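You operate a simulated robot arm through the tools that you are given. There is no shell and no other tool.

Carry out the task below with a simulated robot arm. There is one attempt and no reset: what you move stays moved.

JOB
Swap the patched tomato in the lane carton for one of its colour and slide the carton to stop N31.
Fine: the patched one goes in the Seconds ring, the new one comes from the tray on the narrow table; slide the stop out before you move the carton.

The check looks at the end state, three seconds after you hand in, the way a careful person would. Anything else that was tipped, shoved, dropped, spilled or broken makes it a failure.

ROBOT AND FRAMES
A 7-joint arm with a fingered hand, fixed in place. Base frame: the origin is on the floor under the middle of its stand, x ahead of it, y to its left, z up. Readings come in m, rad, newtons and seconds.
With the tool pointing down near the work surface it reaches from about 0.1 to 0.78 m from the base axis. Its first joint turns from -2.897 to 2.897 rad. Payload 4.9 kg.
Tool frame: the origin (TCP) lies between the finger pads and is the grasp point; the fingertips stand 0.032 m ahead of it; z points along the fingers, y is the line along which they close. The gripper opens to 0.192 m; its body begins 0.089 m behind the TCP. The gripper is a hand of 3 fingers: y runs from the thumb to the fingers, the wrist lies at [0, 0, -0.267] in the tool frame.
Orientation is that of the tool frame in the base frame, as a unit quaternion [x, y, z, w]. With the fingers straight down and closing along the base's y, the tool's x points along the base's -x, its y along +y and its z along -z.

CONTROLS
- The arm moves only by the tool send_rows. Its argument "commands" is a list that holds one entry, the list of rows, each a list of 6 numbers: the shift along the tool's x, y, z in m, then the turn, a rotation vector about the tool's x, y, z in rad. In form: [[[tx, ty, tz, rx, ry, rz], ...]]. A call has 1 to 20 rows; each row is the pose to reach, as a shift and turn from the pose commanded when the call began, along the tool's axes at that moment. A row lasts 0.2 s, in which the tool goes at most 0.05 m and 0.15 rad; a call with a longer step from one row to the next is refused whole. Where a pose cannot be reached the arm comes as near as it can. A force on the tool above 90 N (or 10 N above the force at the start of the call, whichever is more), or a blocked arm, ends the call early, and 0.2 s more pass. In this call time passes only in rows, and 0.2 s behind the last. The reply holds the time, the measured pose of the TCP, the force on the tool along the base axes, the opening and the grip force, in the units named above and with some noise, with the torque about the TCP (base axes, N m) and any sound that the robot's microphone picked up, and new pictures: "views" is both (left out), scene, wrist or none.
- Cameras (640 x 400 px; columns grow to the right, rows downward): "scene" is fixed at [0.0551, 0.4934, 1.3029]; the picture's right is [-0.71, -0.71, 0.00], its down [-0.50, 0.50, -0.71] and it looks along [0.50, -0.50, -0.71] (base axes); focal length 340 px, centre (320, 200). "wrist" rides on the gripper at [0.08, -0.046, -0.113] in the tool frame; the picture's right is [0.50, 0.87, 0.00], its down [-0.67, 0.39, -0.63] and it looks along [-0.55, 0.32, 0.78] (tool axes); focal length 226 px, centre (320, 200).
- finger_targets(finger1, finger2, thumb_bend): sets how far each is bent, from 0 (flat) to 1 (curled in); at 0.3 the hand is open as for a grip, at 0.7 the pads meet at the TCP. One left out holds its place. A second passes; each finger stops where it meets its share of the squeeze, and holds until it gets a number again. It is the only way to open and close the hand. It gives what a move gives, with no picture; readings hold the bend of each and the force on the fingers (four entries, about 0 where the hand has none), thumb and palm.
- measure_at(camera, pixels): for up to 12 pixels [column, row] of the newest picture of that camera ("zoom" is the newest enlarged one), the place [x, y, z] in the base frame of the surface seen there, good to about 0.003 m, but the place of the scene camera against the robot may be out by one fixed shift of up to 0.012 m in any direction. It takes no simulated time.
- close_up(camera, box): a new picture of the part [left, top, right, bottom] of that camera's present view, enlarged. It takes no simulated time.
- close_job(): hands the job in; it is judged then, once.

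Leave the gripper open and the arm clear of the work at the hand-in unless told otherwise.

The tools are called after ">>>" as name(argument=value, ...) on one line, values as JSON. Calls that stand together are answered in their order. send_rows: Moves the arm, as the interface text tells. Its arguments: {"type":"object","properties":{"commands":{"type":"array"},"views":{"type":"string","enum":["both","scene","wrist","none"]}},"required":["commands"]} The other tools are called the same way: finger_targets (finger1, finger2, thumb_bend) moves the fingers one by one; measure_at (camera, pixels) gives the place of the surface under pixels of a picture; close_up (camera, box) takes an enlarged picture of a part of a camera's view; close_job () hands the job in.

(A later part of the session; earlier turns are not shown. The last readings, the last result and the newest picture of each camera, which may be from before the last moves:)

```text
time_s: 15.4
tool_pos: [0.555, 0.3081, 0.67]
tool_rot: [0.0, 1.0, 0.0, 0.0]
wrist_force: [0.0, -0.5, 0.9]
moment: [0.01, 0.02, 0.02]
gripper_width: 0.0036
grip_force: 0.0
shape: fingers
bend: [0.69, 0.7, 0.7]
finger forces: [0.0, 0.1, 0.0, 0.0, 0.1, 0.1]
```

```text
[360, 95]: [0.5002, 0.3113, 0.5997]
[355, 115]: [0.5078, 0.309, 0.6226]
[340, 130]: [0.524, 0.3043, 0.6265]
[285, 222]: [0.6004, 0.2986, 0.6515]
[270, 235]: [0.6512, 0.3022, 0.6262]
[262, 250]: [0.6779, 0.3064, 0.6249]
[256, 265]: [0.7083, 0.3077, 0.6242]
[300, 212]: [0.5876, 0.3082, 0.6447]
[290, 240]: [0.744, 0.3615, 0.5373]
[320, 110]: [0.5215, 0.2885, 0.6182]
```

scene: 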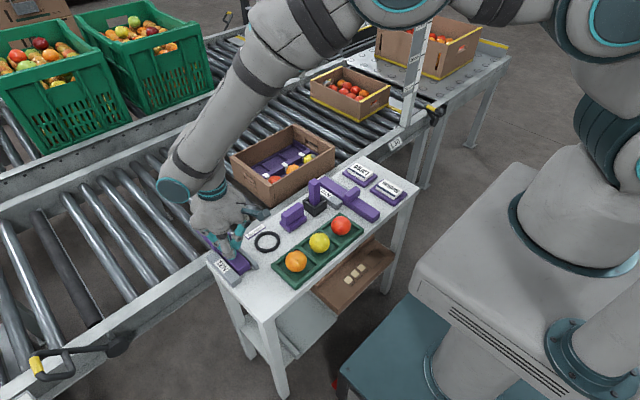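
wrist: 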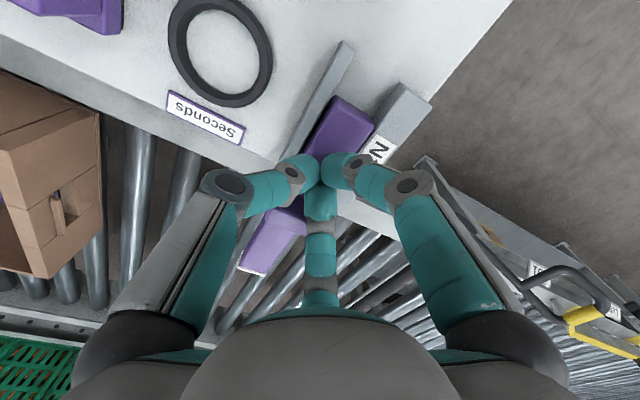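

The stop stays level with nothing touching it, so it is held in its guide. I'll push a little further to find the end stop and gain overlap with the carton, watching the force.

>>> send_rows(commands=[[[-0.006, 0.0, 0.0, 0, 0, 0], [-0.011, 0.0, 0.0, 0, 0, 0], [-0.016, 0.0, 0.0, 0, 0, 0], [-0.021, 0.0, 0.0, 0, 0, 0], [-0.026, 0.0, 0.0, 0, 0, 0]]], views="wrist")

>>> measure_at(camera="wrist", pixels=[[360, 95], [355, 115], [340, 130], [285, 222], [270, 235], [262, 250], [256, 265], [300, 212], [345, 100], [320, 110]])

```text
time_s: 16.6
tool_pos: [0.5836, 0.3069, 0.6694]
tool_rot: [0.0, 1.0, 0.0, 0.0]
wrist_force: [-1.8, 1.5, 2.7]
moment: [0.05, -0.02, 0.03]
gripper_width: 0.0039
grip_force: 2.2
shape: fingers
bend: [0.69, 0.7, 0.7]
finger forces: [0.1, 4.7, 0.0, 0.0, 0.0, 0.0]
```

wrist: 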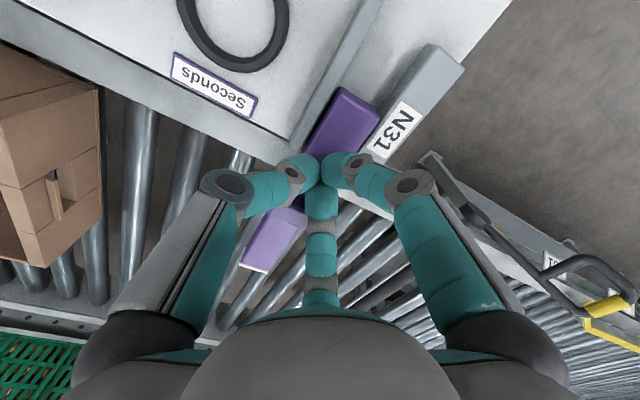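

```text
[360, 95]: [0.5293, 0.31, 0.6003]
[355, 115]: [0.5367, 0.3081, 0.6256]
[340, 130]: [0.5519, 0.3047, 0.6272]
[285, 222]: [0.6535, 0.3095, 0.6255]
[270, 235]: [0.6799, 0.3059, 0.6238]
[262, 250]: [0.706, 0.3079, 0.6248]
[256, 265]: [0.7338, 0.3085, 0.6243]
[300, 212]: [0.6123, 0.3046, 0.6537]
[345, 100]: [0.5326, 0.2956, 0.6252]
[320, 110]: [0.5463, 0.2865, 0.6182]
```

The stop is about 15.5 cm out, level, its front at x≈0.737, which overlaps the carton's lane by over 7 cm. That's enough. I'll back off from the knob and lift clear.

>>> send_rows(commands=[[[0.01, 0.0, 0.0, 0, 0, 0], [0.02, 0.0, -0.005, 0, 0, 0], [0.025, 0.0, -0.03, 0, 0, 0], [0.025, 0.0, -0.07, 0, 0, 0], [0.025, 0.0, -0.11, 0, 0, 0], [0.025, 0.0, -0.15, 0, 0, 0]]], views="both")

>>> close_up(camera="scene", box=[180, 170, 320, 300])

```text
time_s: 18.0
tool_pos: [0.5583, 0.3072, 0.8188]
tool_rot: [0.0, 1.0, -0.001, -0.002]
wrist_force: [0.4, 0.8, -1.4]
moment: [0.09, -0.03, -0.01]
gripper_width: 0.0035
grip_force: 0.1
shape: fingers
bend: [0.69, 0.7, 0.7]
finger forces: [0.0, 0.0, 0.0, 0.0, 0.0, 0.0]
```

scene: 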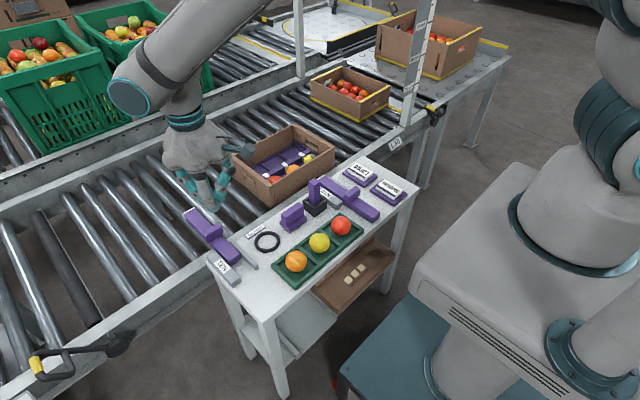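
wrist: 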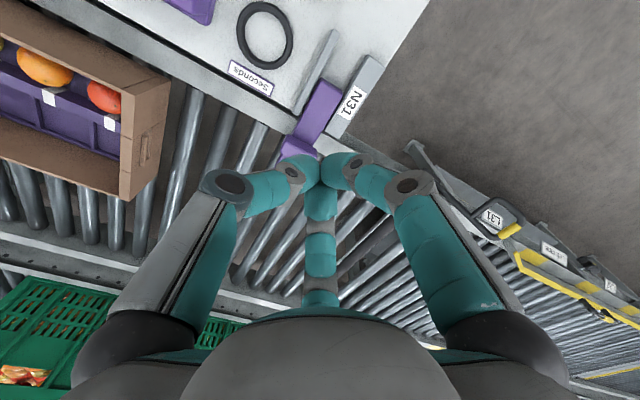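

```text
3.08 times, centred on (250, 235) of scene
```

zoom: 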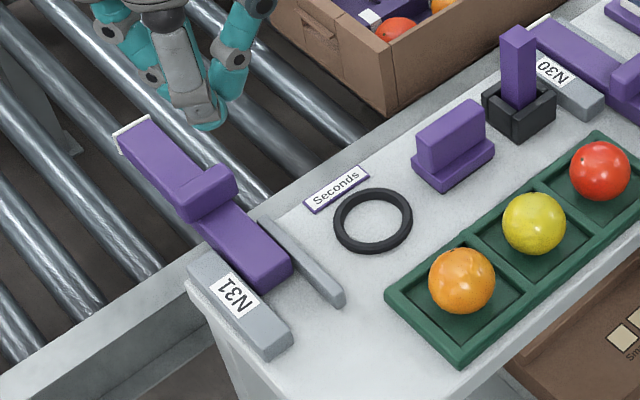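

The stop is well out over the lane. I'll open the fingers to 0.55, then fly above the patched tomato at about (0.72, -0.10), turning the hand 45° so the thumb faces the carton's near corner.

>>> finger_targets(finger1=0.55, finger2=0.55, thumb_bend=0.55)

>>> send_rows(commands=[[[-0.01, -0.025, 0.0, 0, 0, 0.07], [-0.025, -0.063, 0.0, 0, 0, 0.14], [-0.042, -0.105, 0.0, 0, 0, 0.21], [-0.058, -0.146, 0.0, 0, 0, 0.29], [-0.074, -0.187, 0.0, 0, 0, 0.37], [-0.09, -0.228, 0.0, 0, 0, 0.45], [-0.107, -0.269, 0.0, 0, 0, 0.53], [-0.123, -0.31, 0.0, 0, 0, 0.61], [-0.14, -0.35, 0.005, 0, 0, 0.69], [-0.155, -0.387, 0.01, 0, 0, 0.75], [-0.162, -0.407, 0.02, 0, 0, 0.785]]], views="both")

```text
time_s: 19.0
tool_pos: [0.5582, 0.3073, 0.8188]
tool_rot: [0.0, 1.0, 0.0, 0.0]
wrist_force: [-0.4, 0.4, 0.2]
moment: [-0.02, 0.0, 0.0]
gripper_width: 0.062
grip_force: 0.0
shape: fingers
bend: [0.55, 0.55, 0.55]
finger forces: [0.0, 0.0, 0.0, 0.1, 0.1, 0.0]
```

```text
time_s: 21.4
tool_pos: [0.7202, -0.097, 0.8004]
tool_rot: [0.383, 0.924, -0.001, 0.0]
wrist_force: [0.3, 1.0, -0.3]
moment: [-0.02, 0.02, 0.01]
gripper_width: 0.0625
grip_force: 0.0
shape: fingers
bend: [0.55, 0.55, 0.55]
finger forces: [0.0, 0.0, 0.1, 0.1, 0.0, 0.0]
```

scene: 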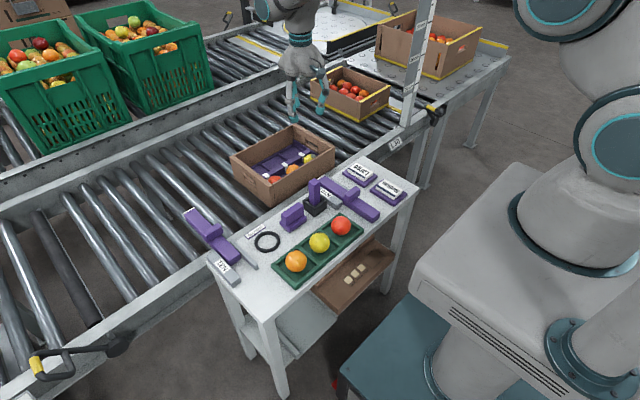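
wrist: 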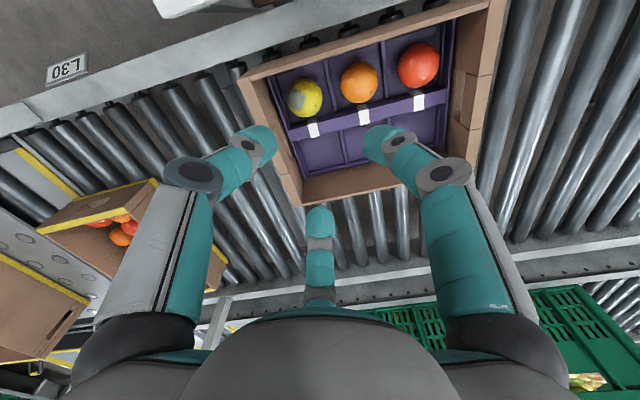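

The carton is squarely in view: patched yellow at (305,97), orange at (360,82), red at (419,65). I'll enlarge it and re-measure the tomato and the walls from this side.

>>> close_up(camera="wrist", box=[230, 40, 390, 140])

>>> close_up(camera="scene", box=[250, 20, 350, 130])

```text
4.00 times, centred on (310, 90) of wrist
```

zoom: 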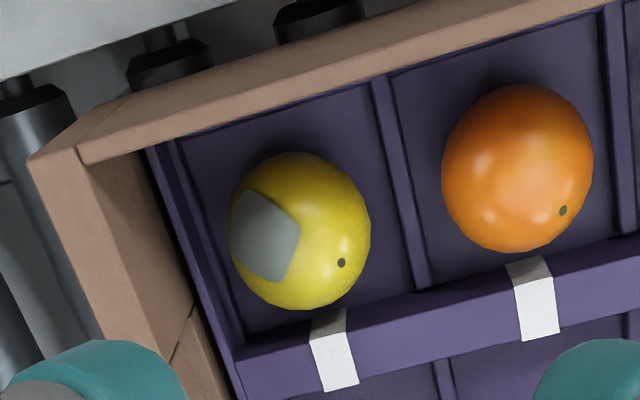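

```text
3.64 times, centred on (300, 75) of scene
```

zoom: 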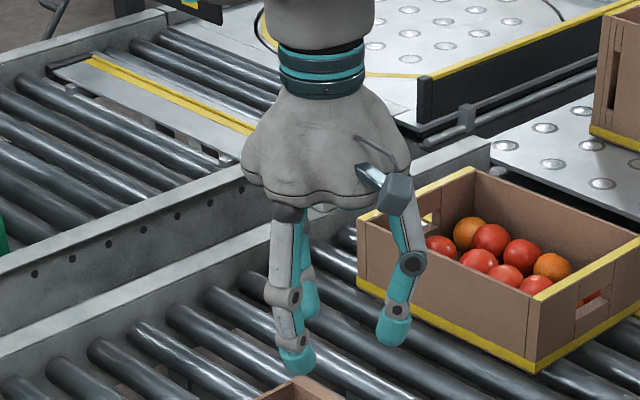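

The centre again comes out near (0.714, -0.118). I'll measure the rim and the inner faces of the near and end walls from this side.

>>> measure_at(camera="wrist", pixels=[[247, 92], [253, 92], [258, 95], [262, 105], [268, 115], [275, 125], [300, 62], [301, 66], [330, 55], [331, 60], [265, 75], [270, 78]])

>>> measure_at(camera="scene", pixels=[[288, 108], [296, 112], [301, 116], [305, 110], [324, 108], [320, 110], [330, 85], [308, 92], [294, 95], [303, 98], [327, 97], [318, 100]])

```text
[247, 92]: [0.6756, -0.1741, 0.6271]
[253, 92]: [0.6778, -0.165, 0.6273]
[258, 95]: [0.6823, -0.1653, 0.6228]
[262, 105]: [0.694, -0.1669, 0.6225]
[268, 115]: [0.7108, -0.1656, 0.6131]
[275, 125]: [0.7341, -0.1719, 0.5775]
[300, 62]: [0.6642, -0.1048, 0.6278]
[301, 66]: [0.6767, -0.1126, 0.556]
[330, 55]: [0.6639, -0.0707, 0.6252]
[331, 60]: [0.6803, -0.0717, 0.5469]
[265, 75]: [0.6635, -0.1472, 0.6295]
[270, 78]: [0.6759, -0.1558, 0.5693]
```

```text
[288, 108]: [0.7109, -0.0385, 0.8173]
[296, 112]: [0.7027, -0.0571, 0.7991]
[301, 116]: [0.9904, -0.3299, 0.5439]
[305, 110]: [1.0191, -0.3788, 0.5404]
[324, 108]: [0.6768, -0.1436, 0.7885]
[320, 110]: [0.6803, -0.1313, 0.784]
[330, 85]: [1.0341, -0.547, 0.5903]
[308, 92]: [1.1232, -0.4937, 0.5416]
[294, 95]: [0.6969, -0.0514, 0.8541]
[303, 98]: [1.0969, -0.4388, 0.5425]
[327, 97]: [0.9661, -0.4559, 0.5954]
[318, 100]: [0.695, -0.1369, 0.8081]
```

The end wall's inner face is at y≈-0.166 and the near wall's at x≈0.667. I'll bend all fingers to 0.57 and move just above the rim with a small lean (6° toward +y, 5° toward +x), keeping the tips above z 0.645.

>>> finger_targets(finger1=0.57, finger2=0.55, thumb_bend=0.57)

>>> send_rows(commands=[[[-0.002, 0.0, 0.02, 0.045, -0.004, 0], [-0.004, 0.0, 0.05, 0.09, -0.008, 0], [-0.006, -0.0005, 0.08, 0.1357, -0.0127, 0], [-0.0085, -0.0015, 0.105, 0.1357, -0.0127, 0], [-0.0085, -0.0015, 0.12, 0.1357, -0.0127, 0]]], views="both")

>>> close_up(camera="wrist", box=[180, 20, 460, 220])

>>> close_up(camera="scene", box=[230, 70, 350, 200])

```text
time_s: 22.4
tool_pos: [0.7198, -0.0975, 0.8001]
tool_rot: [0.382, 0.924, 0.0, 0.0]
wrist_force: [0.0, 0.1, 0.0]
moment: [0.0, 0.0, -0.01]
gripper_width: 0.0593
grip_force: 0.1
shape: fingers
bend: [0.56, 0.55, 0.56]
finger forces: [0.0, 0.0, 0.0, 0.1, 0.1, 0.1]
```

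```text
time_s: 23.6
tool_pos: [0.7247, -0.1066, 0.6797]
tool_rot: [0.382, 0.922, -0.066, -0.02]
wrist_force: [-0.5, -0.7, 0.1]
moment: [0.01, -0.01, 0.02]
gripper_width: 0.0593
grip_force: 0.0
shape: fingers
bend: [0.56, 0.55, 0.56]
finger forces: [0.0, 0.1, 0.0, 0.0, 0.0, 0.0]
```

scene: 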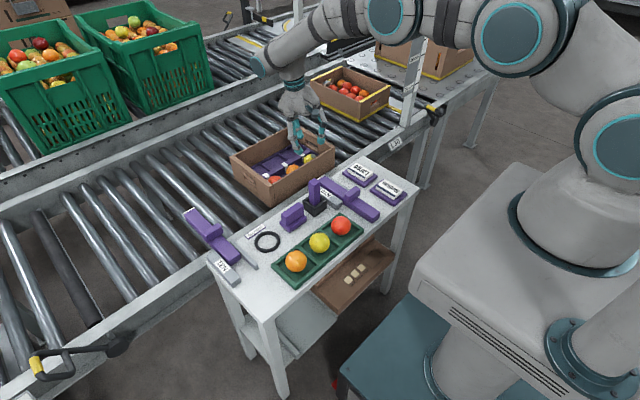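
wrist: 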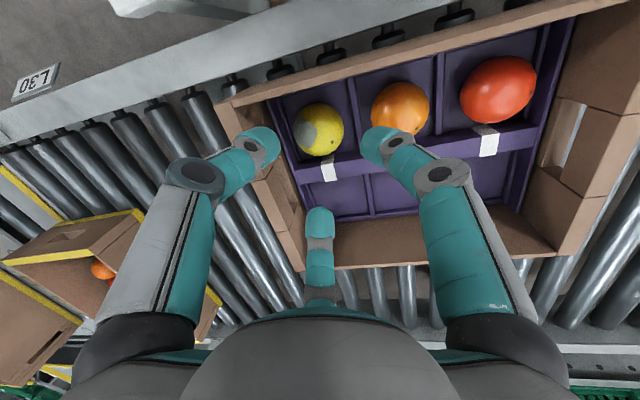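

```text
2.00 times, centred on (320, 120) of wrist
```

zoom: 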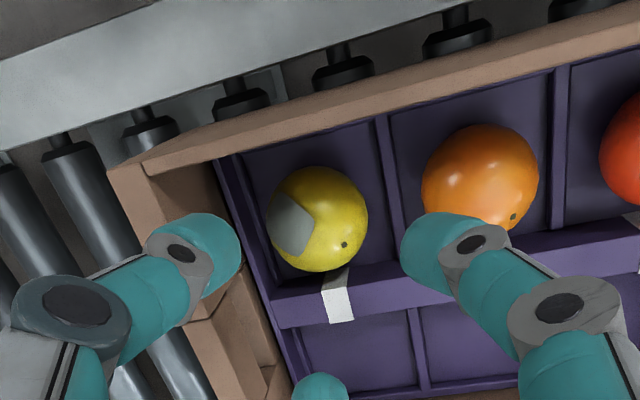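

```text
3.08 times, centred on (290, 135) of scene
```

zoom: 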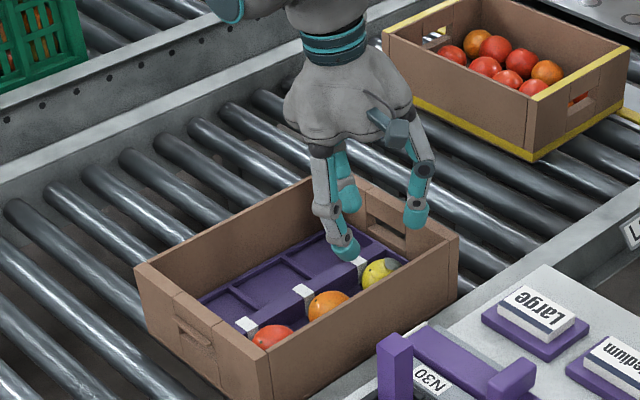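

The hand hangs over the patched tomato. I'll measure the three fingertips in the scene zoom and compare them with the tomato's place, to check the geometry and the scene camera's shift.

>>> measure_at(camera="zoom", pixels=[[345, 252], [340, 245], [335, 225], [347, 205], [350, 195], [415, 222], [418, 208], [425, 172], [378, 268], [328, 298], [412, 212], [440, 240]])

>>> measure_at(camera="wrist", pixels=[[262, 140], [248, 143], [270, 150], [240, 165], [195, 172], [378, 143], [392, 140], [398, 150], [440, 172], [319, 215], [320, 230], [310, 222]])

```text
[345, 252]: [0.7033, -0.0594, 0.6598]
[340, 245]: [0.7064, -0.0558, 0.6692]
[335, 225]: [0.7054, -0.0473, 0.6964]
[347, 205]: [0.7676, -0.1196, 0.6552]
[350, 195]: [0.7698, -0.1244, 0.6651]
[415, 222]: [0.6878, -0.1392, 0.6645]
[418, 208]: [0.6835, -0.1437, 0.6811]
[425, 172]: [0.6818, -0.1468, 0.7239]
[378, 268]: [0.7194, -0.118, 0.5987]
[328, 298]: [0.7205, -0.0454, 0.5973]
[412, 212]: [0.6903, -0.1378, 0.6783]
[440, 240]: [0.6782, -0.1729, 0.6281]
```

```text
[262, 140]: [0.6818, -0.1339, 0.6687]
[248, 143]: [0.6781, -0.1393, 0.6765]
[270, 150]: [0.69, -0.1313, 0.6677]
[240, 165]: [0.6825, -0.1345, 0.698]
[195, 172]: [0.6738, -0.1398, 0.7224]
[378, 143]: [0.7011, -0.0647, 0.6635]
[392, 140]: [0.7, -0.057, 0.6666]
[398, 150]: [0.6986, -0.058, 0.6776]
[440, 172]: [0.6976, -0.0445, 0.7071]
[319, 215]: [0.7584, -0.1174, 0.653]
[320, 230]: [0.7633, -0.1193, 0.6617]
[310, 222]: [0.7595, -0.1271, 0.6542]
```

The finger geometry matches my model, and the two cameras agree to within a few millimetres. I'll descend along the tool axis slowly by 6 cm first and watch the force.

>>> send_rows(commands=[[[0, 0, 0.012, 0, 0, 0], [0, 0, 0.024, 0, 0, 0], [0, 0, 0.036, 0, 0, 0], [0, 0, 0.046, 0, 0, 0], [0, 0, 0.054, 0, 0, 0]]], views="both")

>>> close_up(camera="wrist", box=[180, 60, 460, 260])

>>> close_up(camera="scene", box=[230, 90, 350, 200])

```text
time_s: 24.8
tool_pos: [0.7214, -0.1123, 0.6273]
tool_rot: [0.382, 0.922, -0.065, -0.019]
wrist_force: [0.2, -0.2, -0.4]
moment: [0.02, 0.0, 0.02]
gripper_width: 0.0592
grip_force: 0.0
shape: fingers
bend: [0.56, 0.55, 0.56]
finger forces: [0.0, 0.0, 0.0, 0.0, 0.0, 0.1]
```

scene: 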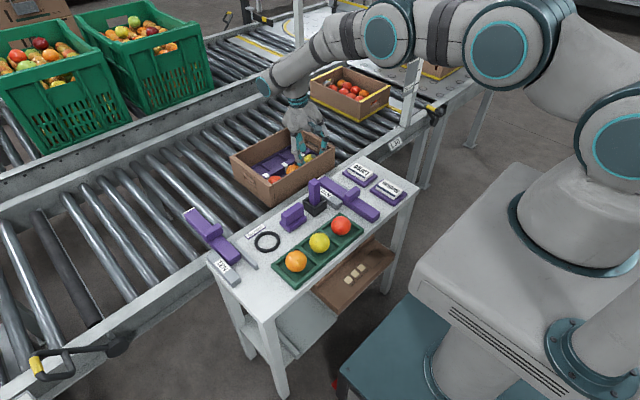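
wrist: 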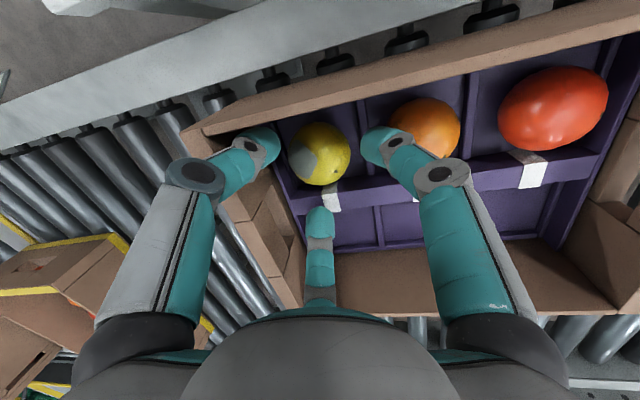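

```text
2.00 times, centred on (320, 160) of wrist
```

zoom: 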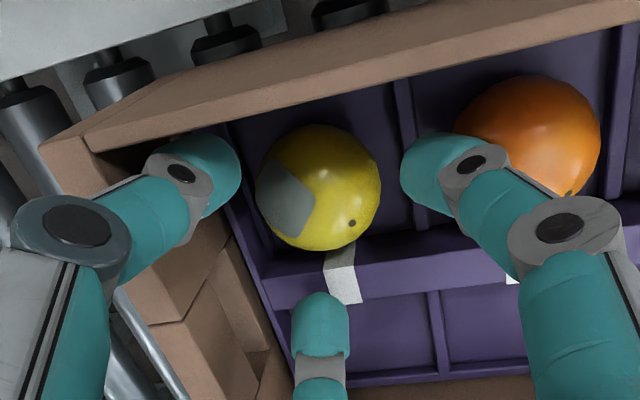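

```text
3.64 times, centred on (290, 145) of scene
```

zoom: 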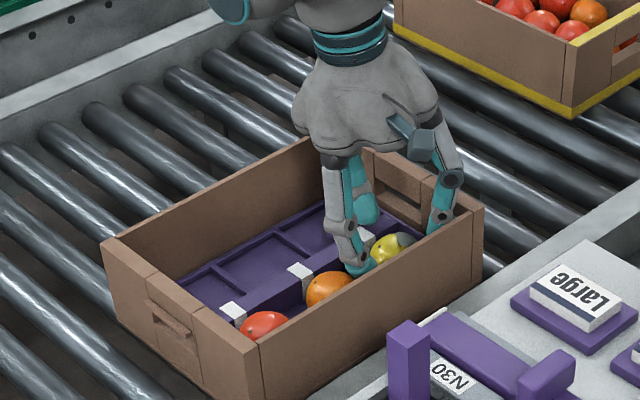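

No contact. The thumb is between the tomato and the corner, finger 1 is between yellow and orange, and finger 2 is over the ridge. I'll go 17 mm lower, slowly.

>>> send_rows(commands=[[[0, 0, 0.006, 0, 0, 0], [0, 0, 0.011, 0, 0, 0], [0, 0, 0.015, 0, 0, 0], [0, 0, 0.017, 0, 0, 0]]], views="both")

>>> close_up(camera="wrist", box=[180, 80, 460, 280])

>>> close_up(camera="scene", box=[270, 110, 350, 190])

```text
time_s: 25.8
tool_pos: [0.7206, -0.1144, 0.6132]
tool_rot: [0.382, 0.922, -0.065, -0.018]
wrist_force: [4.0, -1.3, 25.6]
moment: [-0.26, -0.85, 0.06]
gripper_width: 0.0588
grip_force: 13.3
shape: fingers
bend: [0.56, 0.56, 0.56]
finger forces: [0.1, 25.3, 0.0, 0.0, 0.0, 0.0]
```

scene: 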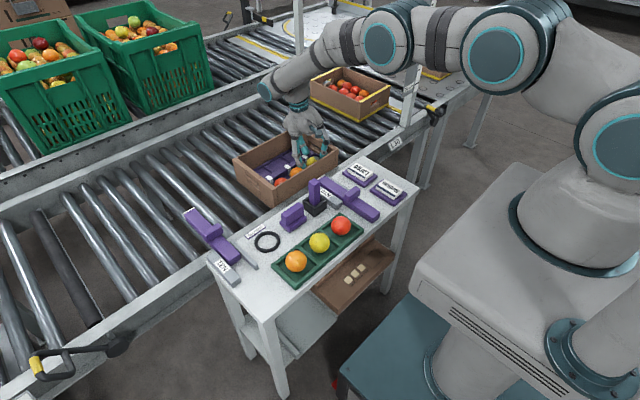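
wrist: 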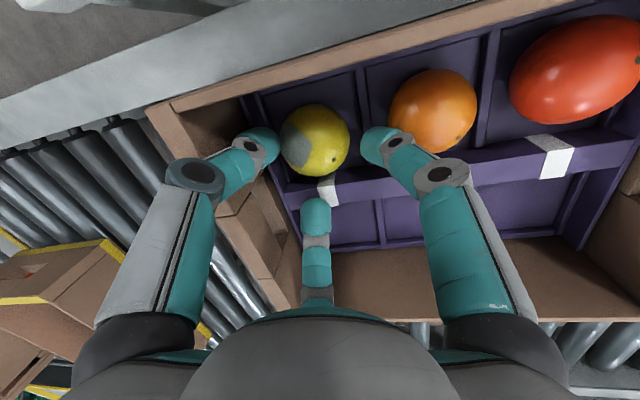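

```text
2.00 times, centred on (320, 180) of wrist
```

zoom: 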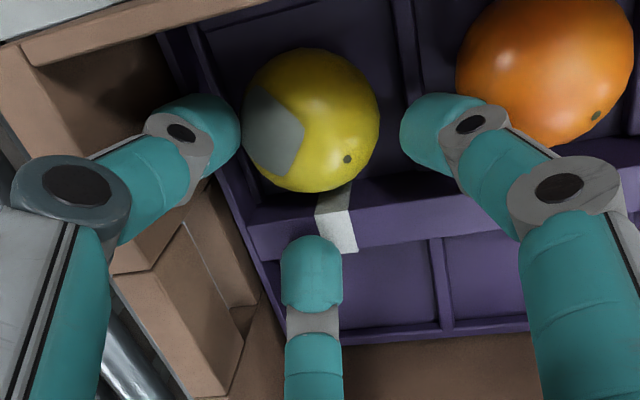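

```text
5.00 times, centred on (310, 150) of scene
```

zoom: 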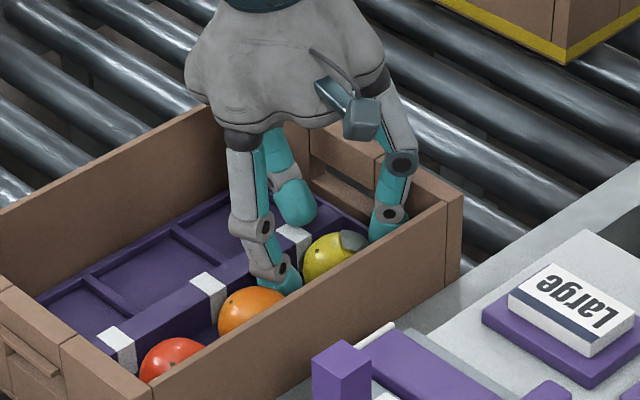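

Finger 2 landed on the centre ridge (25 N at TCP z 0.613), so this lean puts it too low. I'll back straight out above the rim and choose a better hand orientation.

>>> send_rows(commands=[[[0, 0, -0.01, 0, 0, 0], [0, 0, -0.03, 0, 0, 0], [0, 0, -0.055, 0, 0, 0], [0, 0, -0.08, 0, 0, 0], [0, 0, -0.105, 0, 0, 0]]], views="both")

>>> close_up(camera="wrist", box=[200, 20, 440, 170])

>>> close_up(camera="scene", box=[220, 110, 350, 205])

```text
time_s: 27.0
tool_pos: [0.727, -0.1039, 0.7131]
tool_rot: [0.381, 0.922, -0.065, -0.021]
wrist_force: [-1.4, 0.2, -0.3]
moment: [0.02, -0.02, 0.02]
gripper_width: 0.0591
grip_force: 0.1
shape: fingers
bend: [0.56, 0.55, 0.56]
finger forces: [0.0, 0.1, 0.1, 0.0, 0.0, 0.0]
```

scene: 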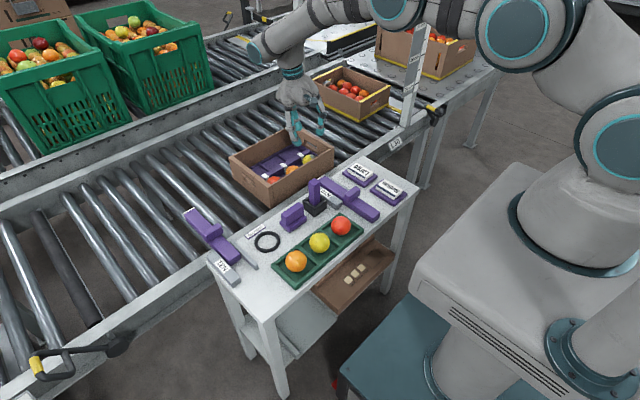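
wrist: 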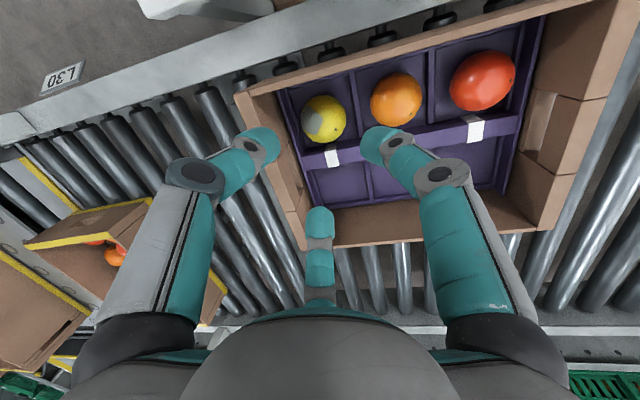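

```text
2.67 times, centred on (320, 95) of wrist
```

zoom: 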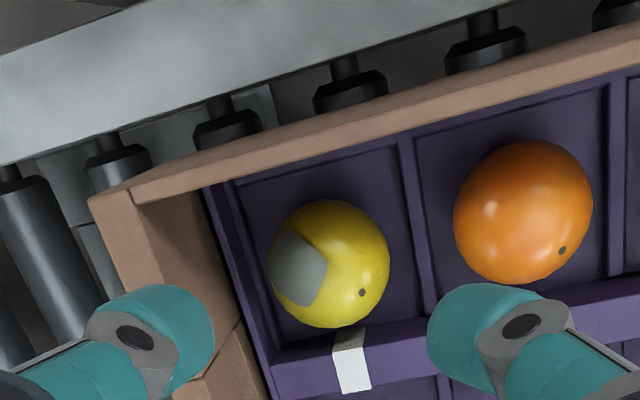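

```text
4.21 times, centred on (285, 158) of scene
```

zoom: 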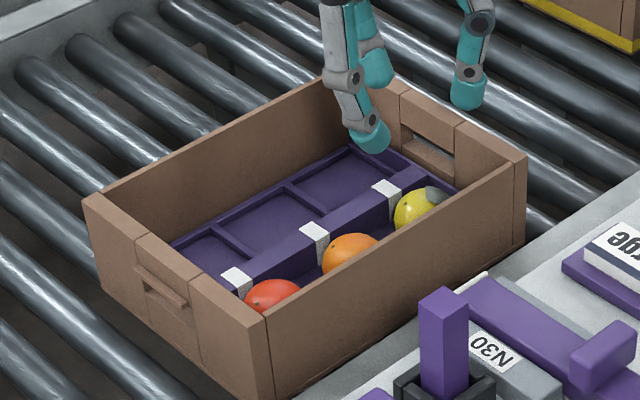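

The carton is back where it was; it only rocked a little. I'll re-measure the yellow tomato, orange and ridge from this picture.

>>> measure_at(camera="wrist", pixels=[[324, 119], [303, 119], [346, 121], [324, 97], [326, 141], [397, 99], [376, 110], [333, 152], [341, 150], [345, 141], [335, 160], [482, 80]])

>>> measure_at(camera="wrist", pixels=[[260, 92], [300, 82], [360, 65], [265, 112], [275, 112], [282, 110], [287, 110], [292, 110], [310, 88], [312, 93], [385, 130], [420, 125]])

```text
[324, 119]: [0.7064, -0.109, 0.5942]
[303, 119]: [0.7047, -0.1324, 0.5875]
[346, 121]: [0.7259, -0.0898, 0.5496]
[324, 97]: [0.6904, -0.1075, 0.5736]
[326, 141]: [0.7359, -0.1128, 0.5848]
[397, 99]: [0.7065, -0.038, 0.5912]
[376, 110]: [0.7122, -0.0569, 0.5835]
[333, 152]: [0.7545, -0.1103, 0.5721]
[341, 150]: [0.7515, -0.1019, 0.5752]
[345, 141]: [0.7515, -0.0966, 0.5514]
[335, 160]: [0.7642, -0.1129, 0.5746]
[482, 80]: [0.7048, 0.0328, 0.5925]
```

```text
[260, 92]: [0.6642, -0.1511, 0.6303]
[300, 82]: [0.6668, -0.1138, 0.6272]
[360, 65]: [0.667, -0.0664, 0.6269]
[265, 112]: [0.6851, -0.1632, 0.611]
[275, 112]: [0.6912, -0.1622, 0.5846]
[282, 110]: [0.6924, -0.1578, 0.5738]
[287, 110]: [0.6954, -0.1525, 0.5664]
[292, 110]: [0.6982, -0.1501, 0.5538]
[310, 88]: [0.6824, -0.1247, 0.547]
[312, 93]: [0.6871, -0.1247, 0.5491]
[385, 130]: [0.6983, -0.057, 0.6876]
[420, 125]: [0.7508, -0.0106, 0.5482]
```

The patched tomato's centre is now about (0.7145, -0.1155, 0.572). I'll turn the hand 11° back and lean it 14° toward +y and 6° toward the robot. That lifts finger 2 over the ridge and lowers the thumb. I'll pre-bend the fingers and reorient above the rim.

>>> finger_targets(finger1=0.58, finger2=0.55, thumb_bend=0.58)

>>> send_rows(commands=[[[0.01, -0.001, -0.003, -0.05, 0.0, -0.065], [0.019, -0.002, -0.005, -0.095, 0.0, -0.13], [0.0284, -0.0035, -0.0069, -0.1369, -0.0003, -0.192]]], views="none")

```text
time_s: 28.0
tool_pos: [0.7286, -0.1035, 0.7138]
tool_rot: [0.38, 0.922, -0.065, -0.021]
wrist_force: [-0.1, 0.6, 0.4]
moment: [-0.02, -0.01, 0.0]
gripper_width: 0.0549
grip_force: 0.0
shape: fingers
bend: [0.57, 0.55, 0.57]
finger forces: [0.0, 0.0, 0.1, 0.0, 0.0, 0.0]
```

```text
time_s: 28.8
tool_pos: [0.7057, -0.085, 0.7222]
tool_rot: [0.292, 0.956, 0.0, 0.001]
wrist_force: [0.1, -0.5, 0.2]
moment: [0.01, -0.02, -0.01]
gripper_width: 0.0549
grip_force: 0.1
shape: fingers
bend: [0.57, 0.55, 0.57]
finger forces: [0.0, 0.0, 0.0, 0.0, 0.0, 0.1]
```

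The hand is vertical again with the turn at 34°. Next I apply the new lean while moving to the point above the tomato.

>>> send_rows(commands=[[[0, 0, 0.008, 0.06, -0.093, 0], [0, 0, 0.016, 0.11, -0.171, 0], [0, 0, 0.024, 0.1438, -0.2234, 0], [0, 0, 0.0284, 0.1438, -0.2234, 0]]], views="both")

>>> close_up(camera="wrist", box=[180, 40, 460, 240])

>>> close_up(camera="scene", box=[240, 80, 350, 180])

```text
time_s: 29.8
tool_pos: [0.7057, -0.0836, 0.6922]
tool_rot: [0.289, 0.948, -0.101, 0.085]
wrist_force: [0.3, -0.5, -0.4]
moment: [0.02, -0.01, 0.02]
gripper_width: 0.0549
grip_force: 0.1
shape: fingers
bend: [0.57, 0.55, 0.57]
finger forces: [0.0, 0.0, 0.1, 0.0, 0.0, 0.0]
```

scene: 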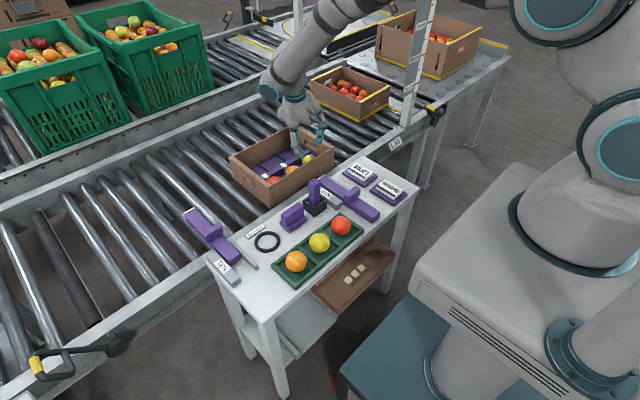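
wrist: 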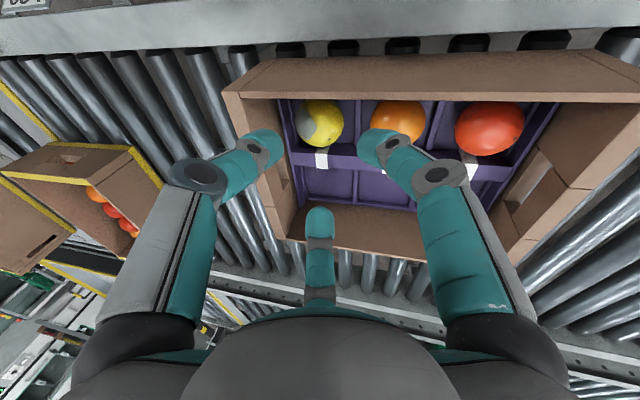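

```text
2.00 times, centred on (320, 140) of wrist
```

zoom: 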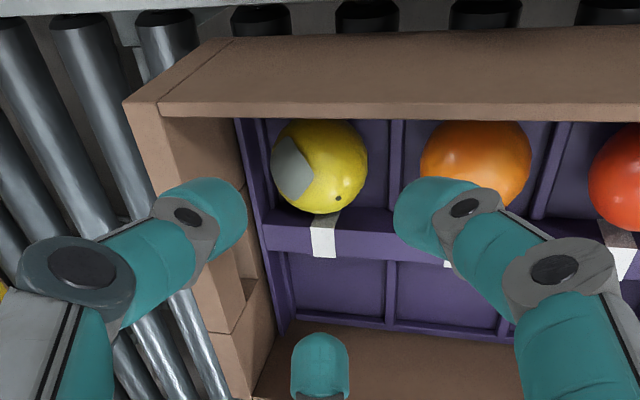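

```text
4.00 times, centred on (295, 130) of scene
```

zoom: 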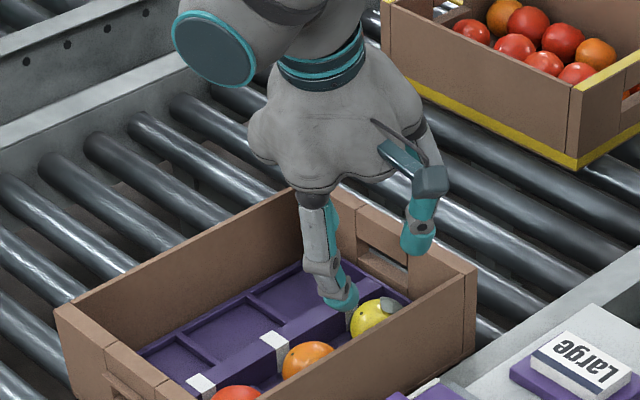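

The lean is as planned. The tips are above the rim and the axis points at the tomato to within about 2 mm. I'll correct that and descend 6 cm along the axis.

>>> send_rows(commands=[[[-0.0008, -0.0012, 0.015, 0, 0, 0], [-0.0008, -0.0012, 0.03, 0, 0, 0], [-0.0008, -0.0012, 0.042, 0, 0, 0], [-0.0008, -0.0012, 0.053, 0, 0, 0], [-0.0008, -0.0012, 0.062, 0, 0, 0]]], views="both")

>>> close_up(camera="wrist", box=[180, 80, 460, 280])

>>> close_up(camera="scene", box=[260, 110, 350, 190])

```text
time_s: 31.0
tool_pos: [0.7124, -0.1021, 0.6337]
tool_rot: [0.289, 0.948, -0.101, 0.086]
wrist_force: [0.5, -0.2, 0.8]
moment: [-0.02, 0.0, 0.05]
gripper_width: 0.0548
grip_force: 0.0
shape: fingers
bend: [0.57, 0.55, 0.57]
finger forces: [0.0, 0.1, 0.0, 0.0, 0.0, 0.1]
```

scene: 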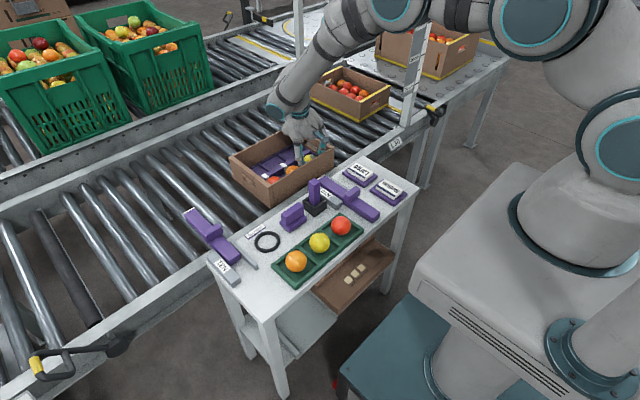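
wrist: 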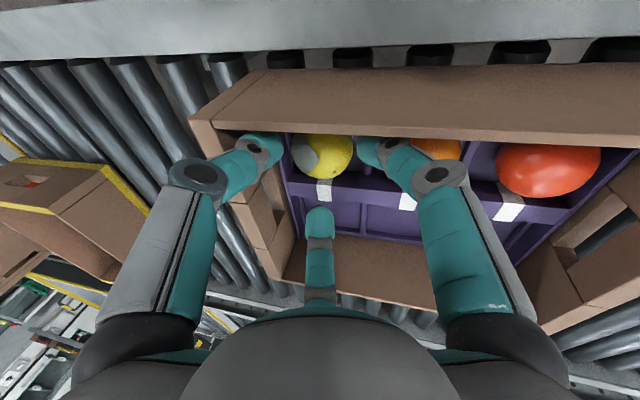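

```text
2.00 times, centred on (320, 180) of wrist
```

zoom: 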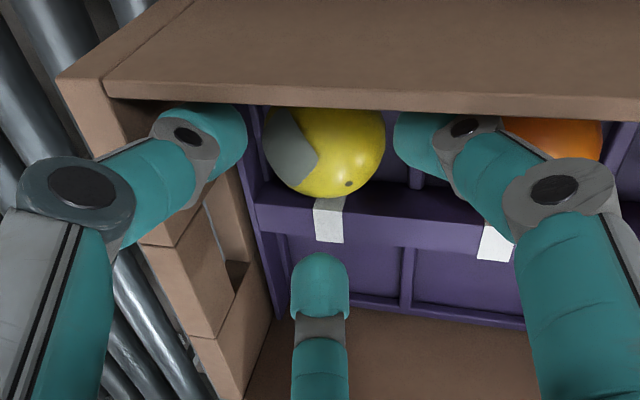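

```text
5.00 times, centred on (305, 150) of scene
```

zoom: 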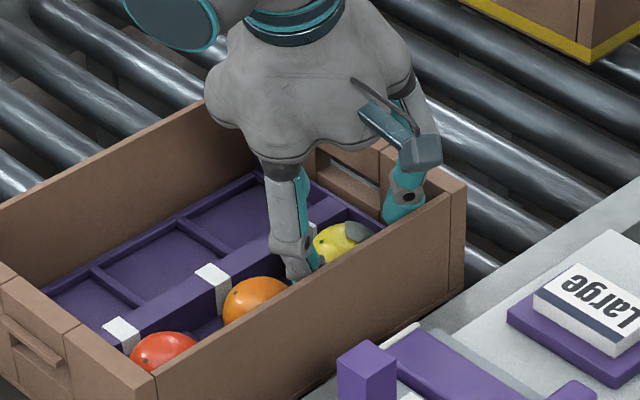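

Still free. I'll go another 24 mm down in small steps and watch the force.

>>> send_rows(commands=[[[0, 0, 0.007, 0, 0, 0], [0, 0, 0.013, 0, 0, 0], [0, 0, 0.018, 0, 0, 0], [0, 0, 0.022, 0, 0, 0], [0, 0, 0.025, 0, 0, 0]]], views="both")

>>> close_up(camera="wrist", box=[200, 100, 440, 260])

>>> close_up(camera="scene", box=[260, 110, 350, 190])

```text
time_s: 32.2
tool_pos: [0.716, -0.1077, 0.6106]
tool_rot: [0.288, 0.948, -0.1, 0.089]
wrist_force: [-0.1, 0.0, 10.8]
moment: [-0.06, -0.57, -0.02]
gripper_width: 0.0547
grip_force: 5.5
shape: fingers
bend: [0.57, 0.55, 0.57]
finger forces: [0.3, 11.3, 0.1, 0.0, 0.0, 0.0]
```

scene: 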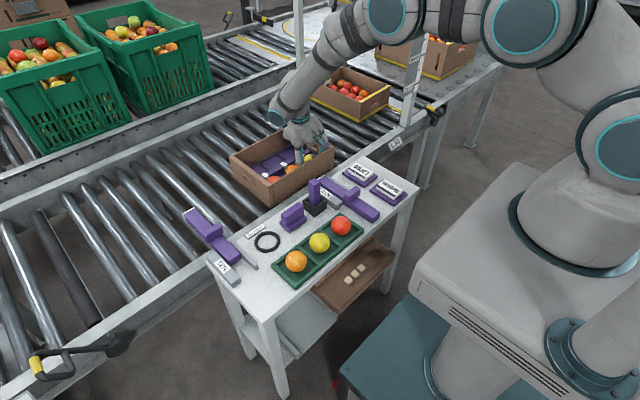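
wrist: 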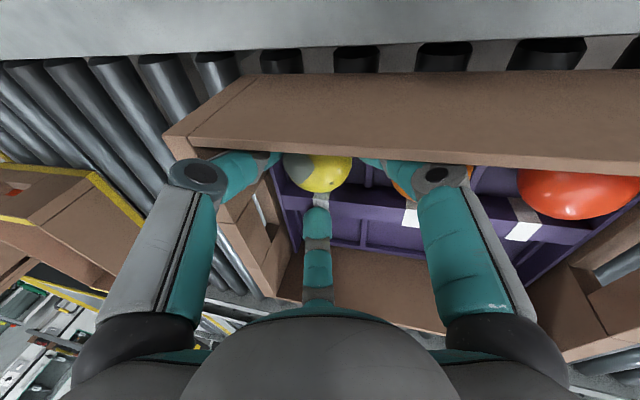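

```text
2.50 times, centred on (320, 180) of wrist
```

zoom: 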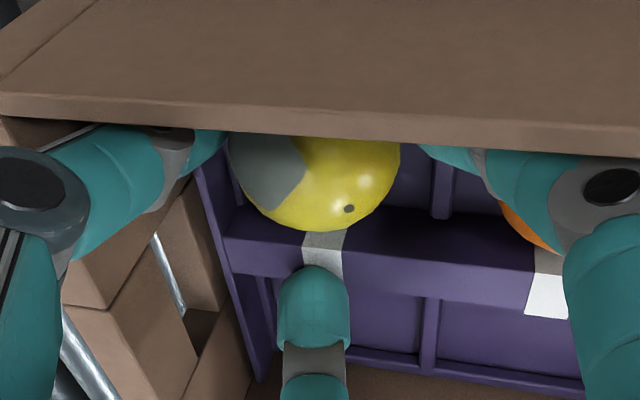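

```text
5.00 times, centred on (305, 150) of scene
```

zoom: 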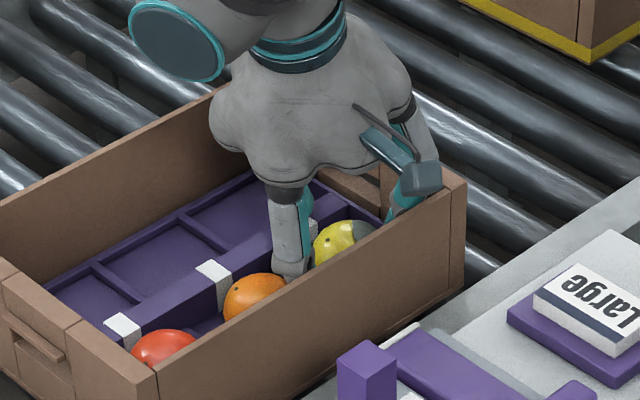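

Finger 2 rests on the ridge again (11 N), but the thumb and finger 1 are now well placed beside the tomato. I'll lift 2 mm to unload it, then close all three digits on the tomato.

>>> send_rows(commands=[[[0, 0, -0.002, 0, 0, 0]]], views="none")

>>> finger_targets(finger1=0.7, finger2=0.7, thumb_bend=0.7)

>>> close_up(camera="wrist", box=[200, 100, 440, 260])

>>> close_up(camera="scene", box=[260, 110, 350, 190])

```text
time_s: 32.6
tool_pos: [0.7152, -0.1064, 0.6112]
tool_rot: [0.289, 0.948, -0.1, 0.087]
wrist_force: [0.1, 0.2, 9.2]
moment: [-0.08, -0.44, -0.01]
gripper_width: 0.0549
grip_force: 3.8
shape: fingers
bend: [0.57, 0.54, 0.57]
finger forces: [0.0, 8.8, 0.1, 0.0, 0.1, 0.0]
```

```text
time_s: 33.6
tool_pos: [0.7152, -0.1064, 0.6112]
tool_rot: [0.289, 0.948, -0.1, 0.086]
wrist_force: [-0.5, -0.9, 13.8]
moment: [-0.08, -0.36, -0.02]
gripper_width: 0.0347
grip_force: 15.8
shape: fingers
bend: [0.61, 0.59, 0.64]
finger forces: [8.1, 12.3, 0.0, 0.1, 10.9, 0.0]
```

```text
2.50 times, centred on (320, 180) of wrist
```

zoom: 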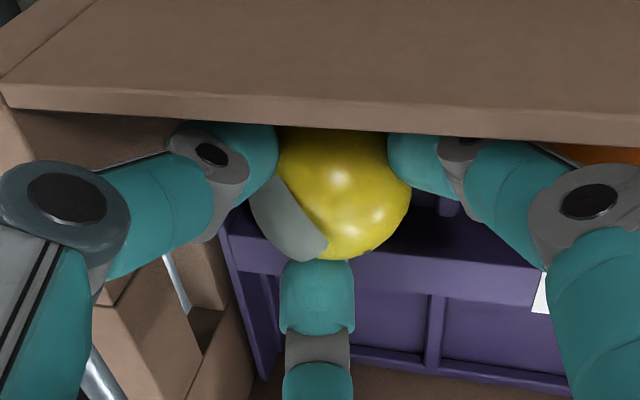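

```text
5.00 times, centred on (305, 150) of scene
```

zoom: 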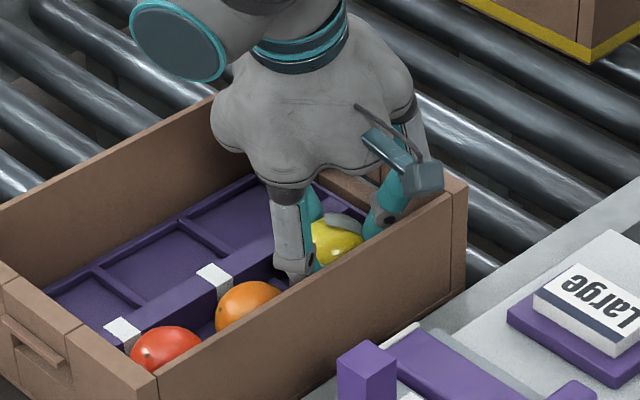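

All three digits now press on the tomato (8, 12 and 11 N). I'll lift very gently by 12 mm and check that it comes along.

>>> send_rows(commands=[[[0, 0, -0.003, 0, 0, 0], [0, 0, -0.006, 0, 0, 0], [0, 0, -0.009, 0, 0, 0], [0, 0, -0.012, 0, 0, 0]]], views="both")

>>> close_up(camera="wrist", box=[200, 100, 440, 260])

>>> close_up(camera="scene", box=[260, 110, 350, 190])

```text
time_s: 34.6
tool_pos: [0.7129, -0.1029, 0.622]
tool_rot: [0.289, 0.948, -0.101, 0.085]
wrist_force: [0.3, -0.1, 1.6]
moment: [-0.01, -0.07, -0.02]
gripper_width: 0.011
grip_force: 1.2
shape: fingers
bend: [0.65, 0.62, 0.7]
finger forces: [0.4, 1.3, 0.0, 0.0, 0.1, 0.1]
```

scene: 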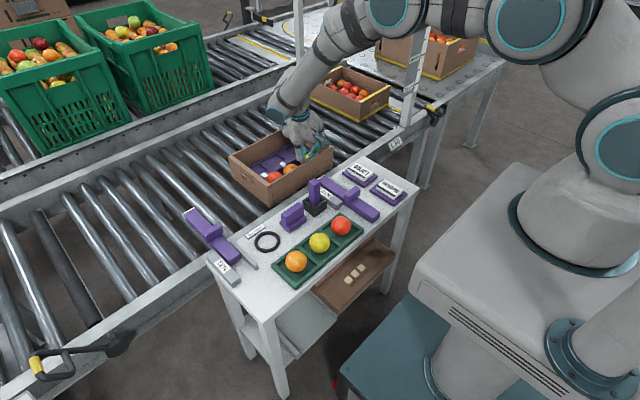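
wrist: 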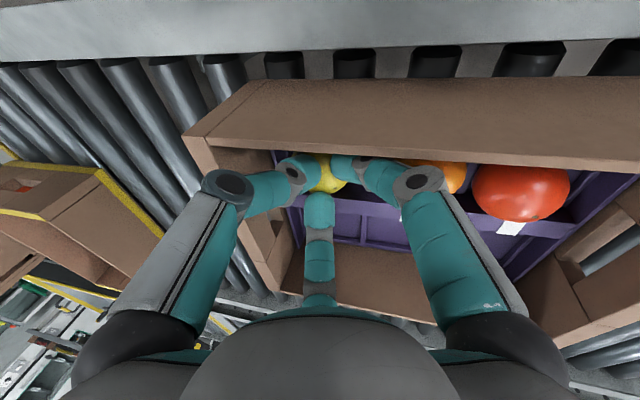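

```text
2.50 times, centred on (320, 180) of wrist
```

zoom: 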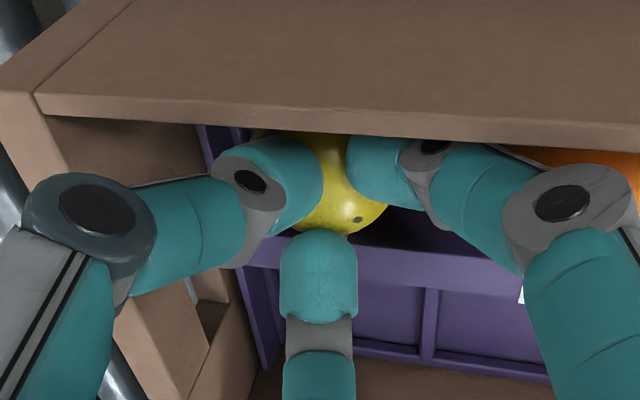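

```text
5.00 times, centred on (305, 150) of scene
```

zoom: 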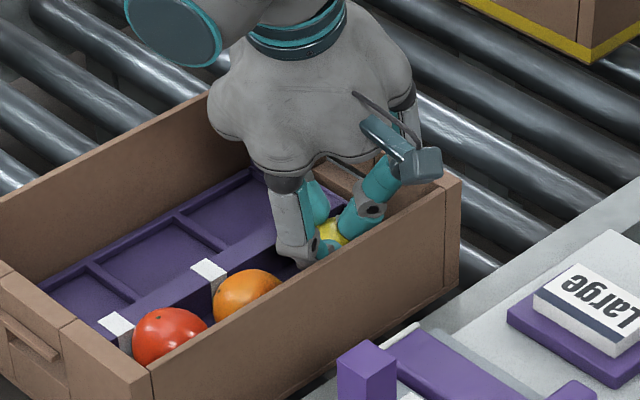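

It slipped: the digits were too high on the tomato and slid over its top, so the tomato is still in its cell. I'll raise clear of the rim and check the state.

>>> send_rows(commands=[[[0, 0, -0.01, 0, 0, 0], [0, 0, -0.025, 0, 0, 0], [0, 0, -0.045, 0, 0, 0], [0, 0, -0.07, 0, 0, 0], [0, 0, -0.095, 0, 0, 0], [0, 0, -0.12, 0, 0, 0]]], views="both")

>>> close_up(camera="wrist", box=[200, 60, 440, 210])

>>> close_up(camera="scene", box=[220, 110, 350, 205])

```text
time_s: 36.0
tool_pos: [0.6997, -0.0749, 0.7377]
tool_rot: [0.289, 0.948, -0.102, 0.086]
wrist_force: [-0.6, -0.3, 0.0]
moment: [-0.01, -0.01, 0.0]
gripper_width: 0.0102
grip_force: 0.0
shape: fingers
bend: [0.66, 0.63, 0.7]
finger forces: [0.1, 0.0, 0.0, 0.0, 0.0, 0.1]
```

scene: 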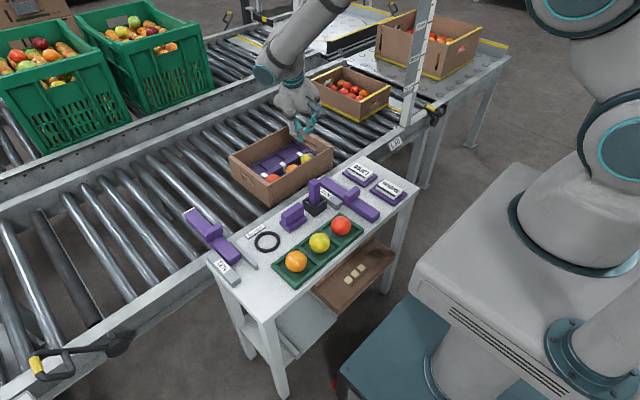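
wrist: 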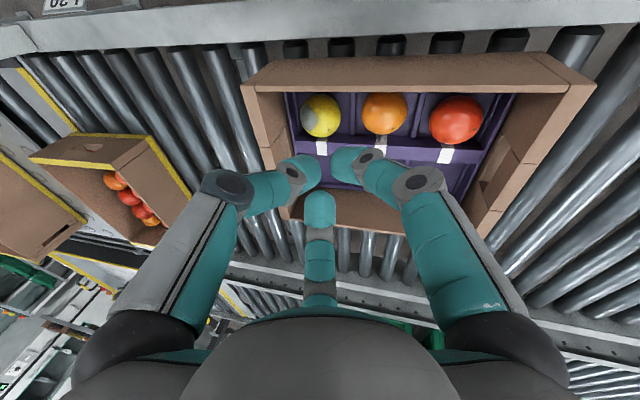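

```text
2.67 times, centred on (320, 135) of wrist
```

zoom: 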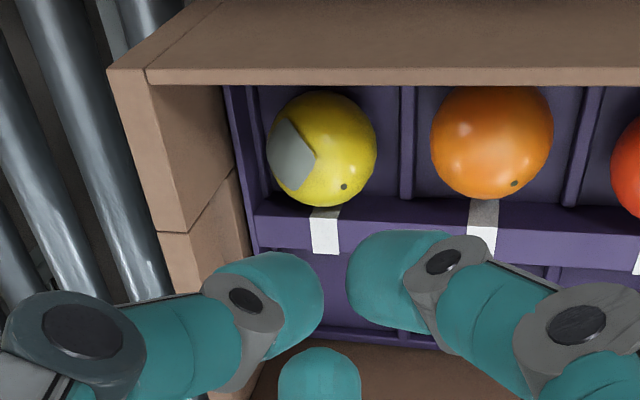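

```text
4.21 times, centred on (285, 158) of scene
```

zoom: 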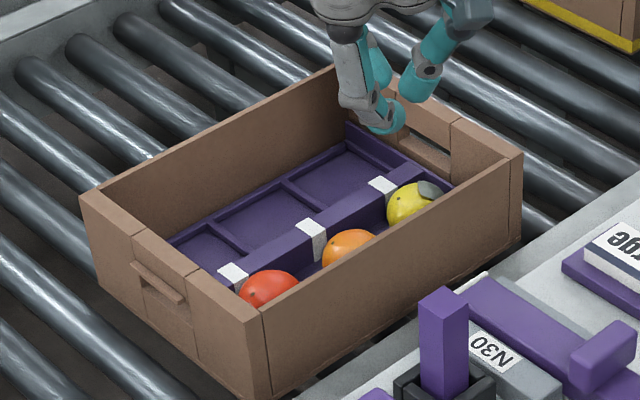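

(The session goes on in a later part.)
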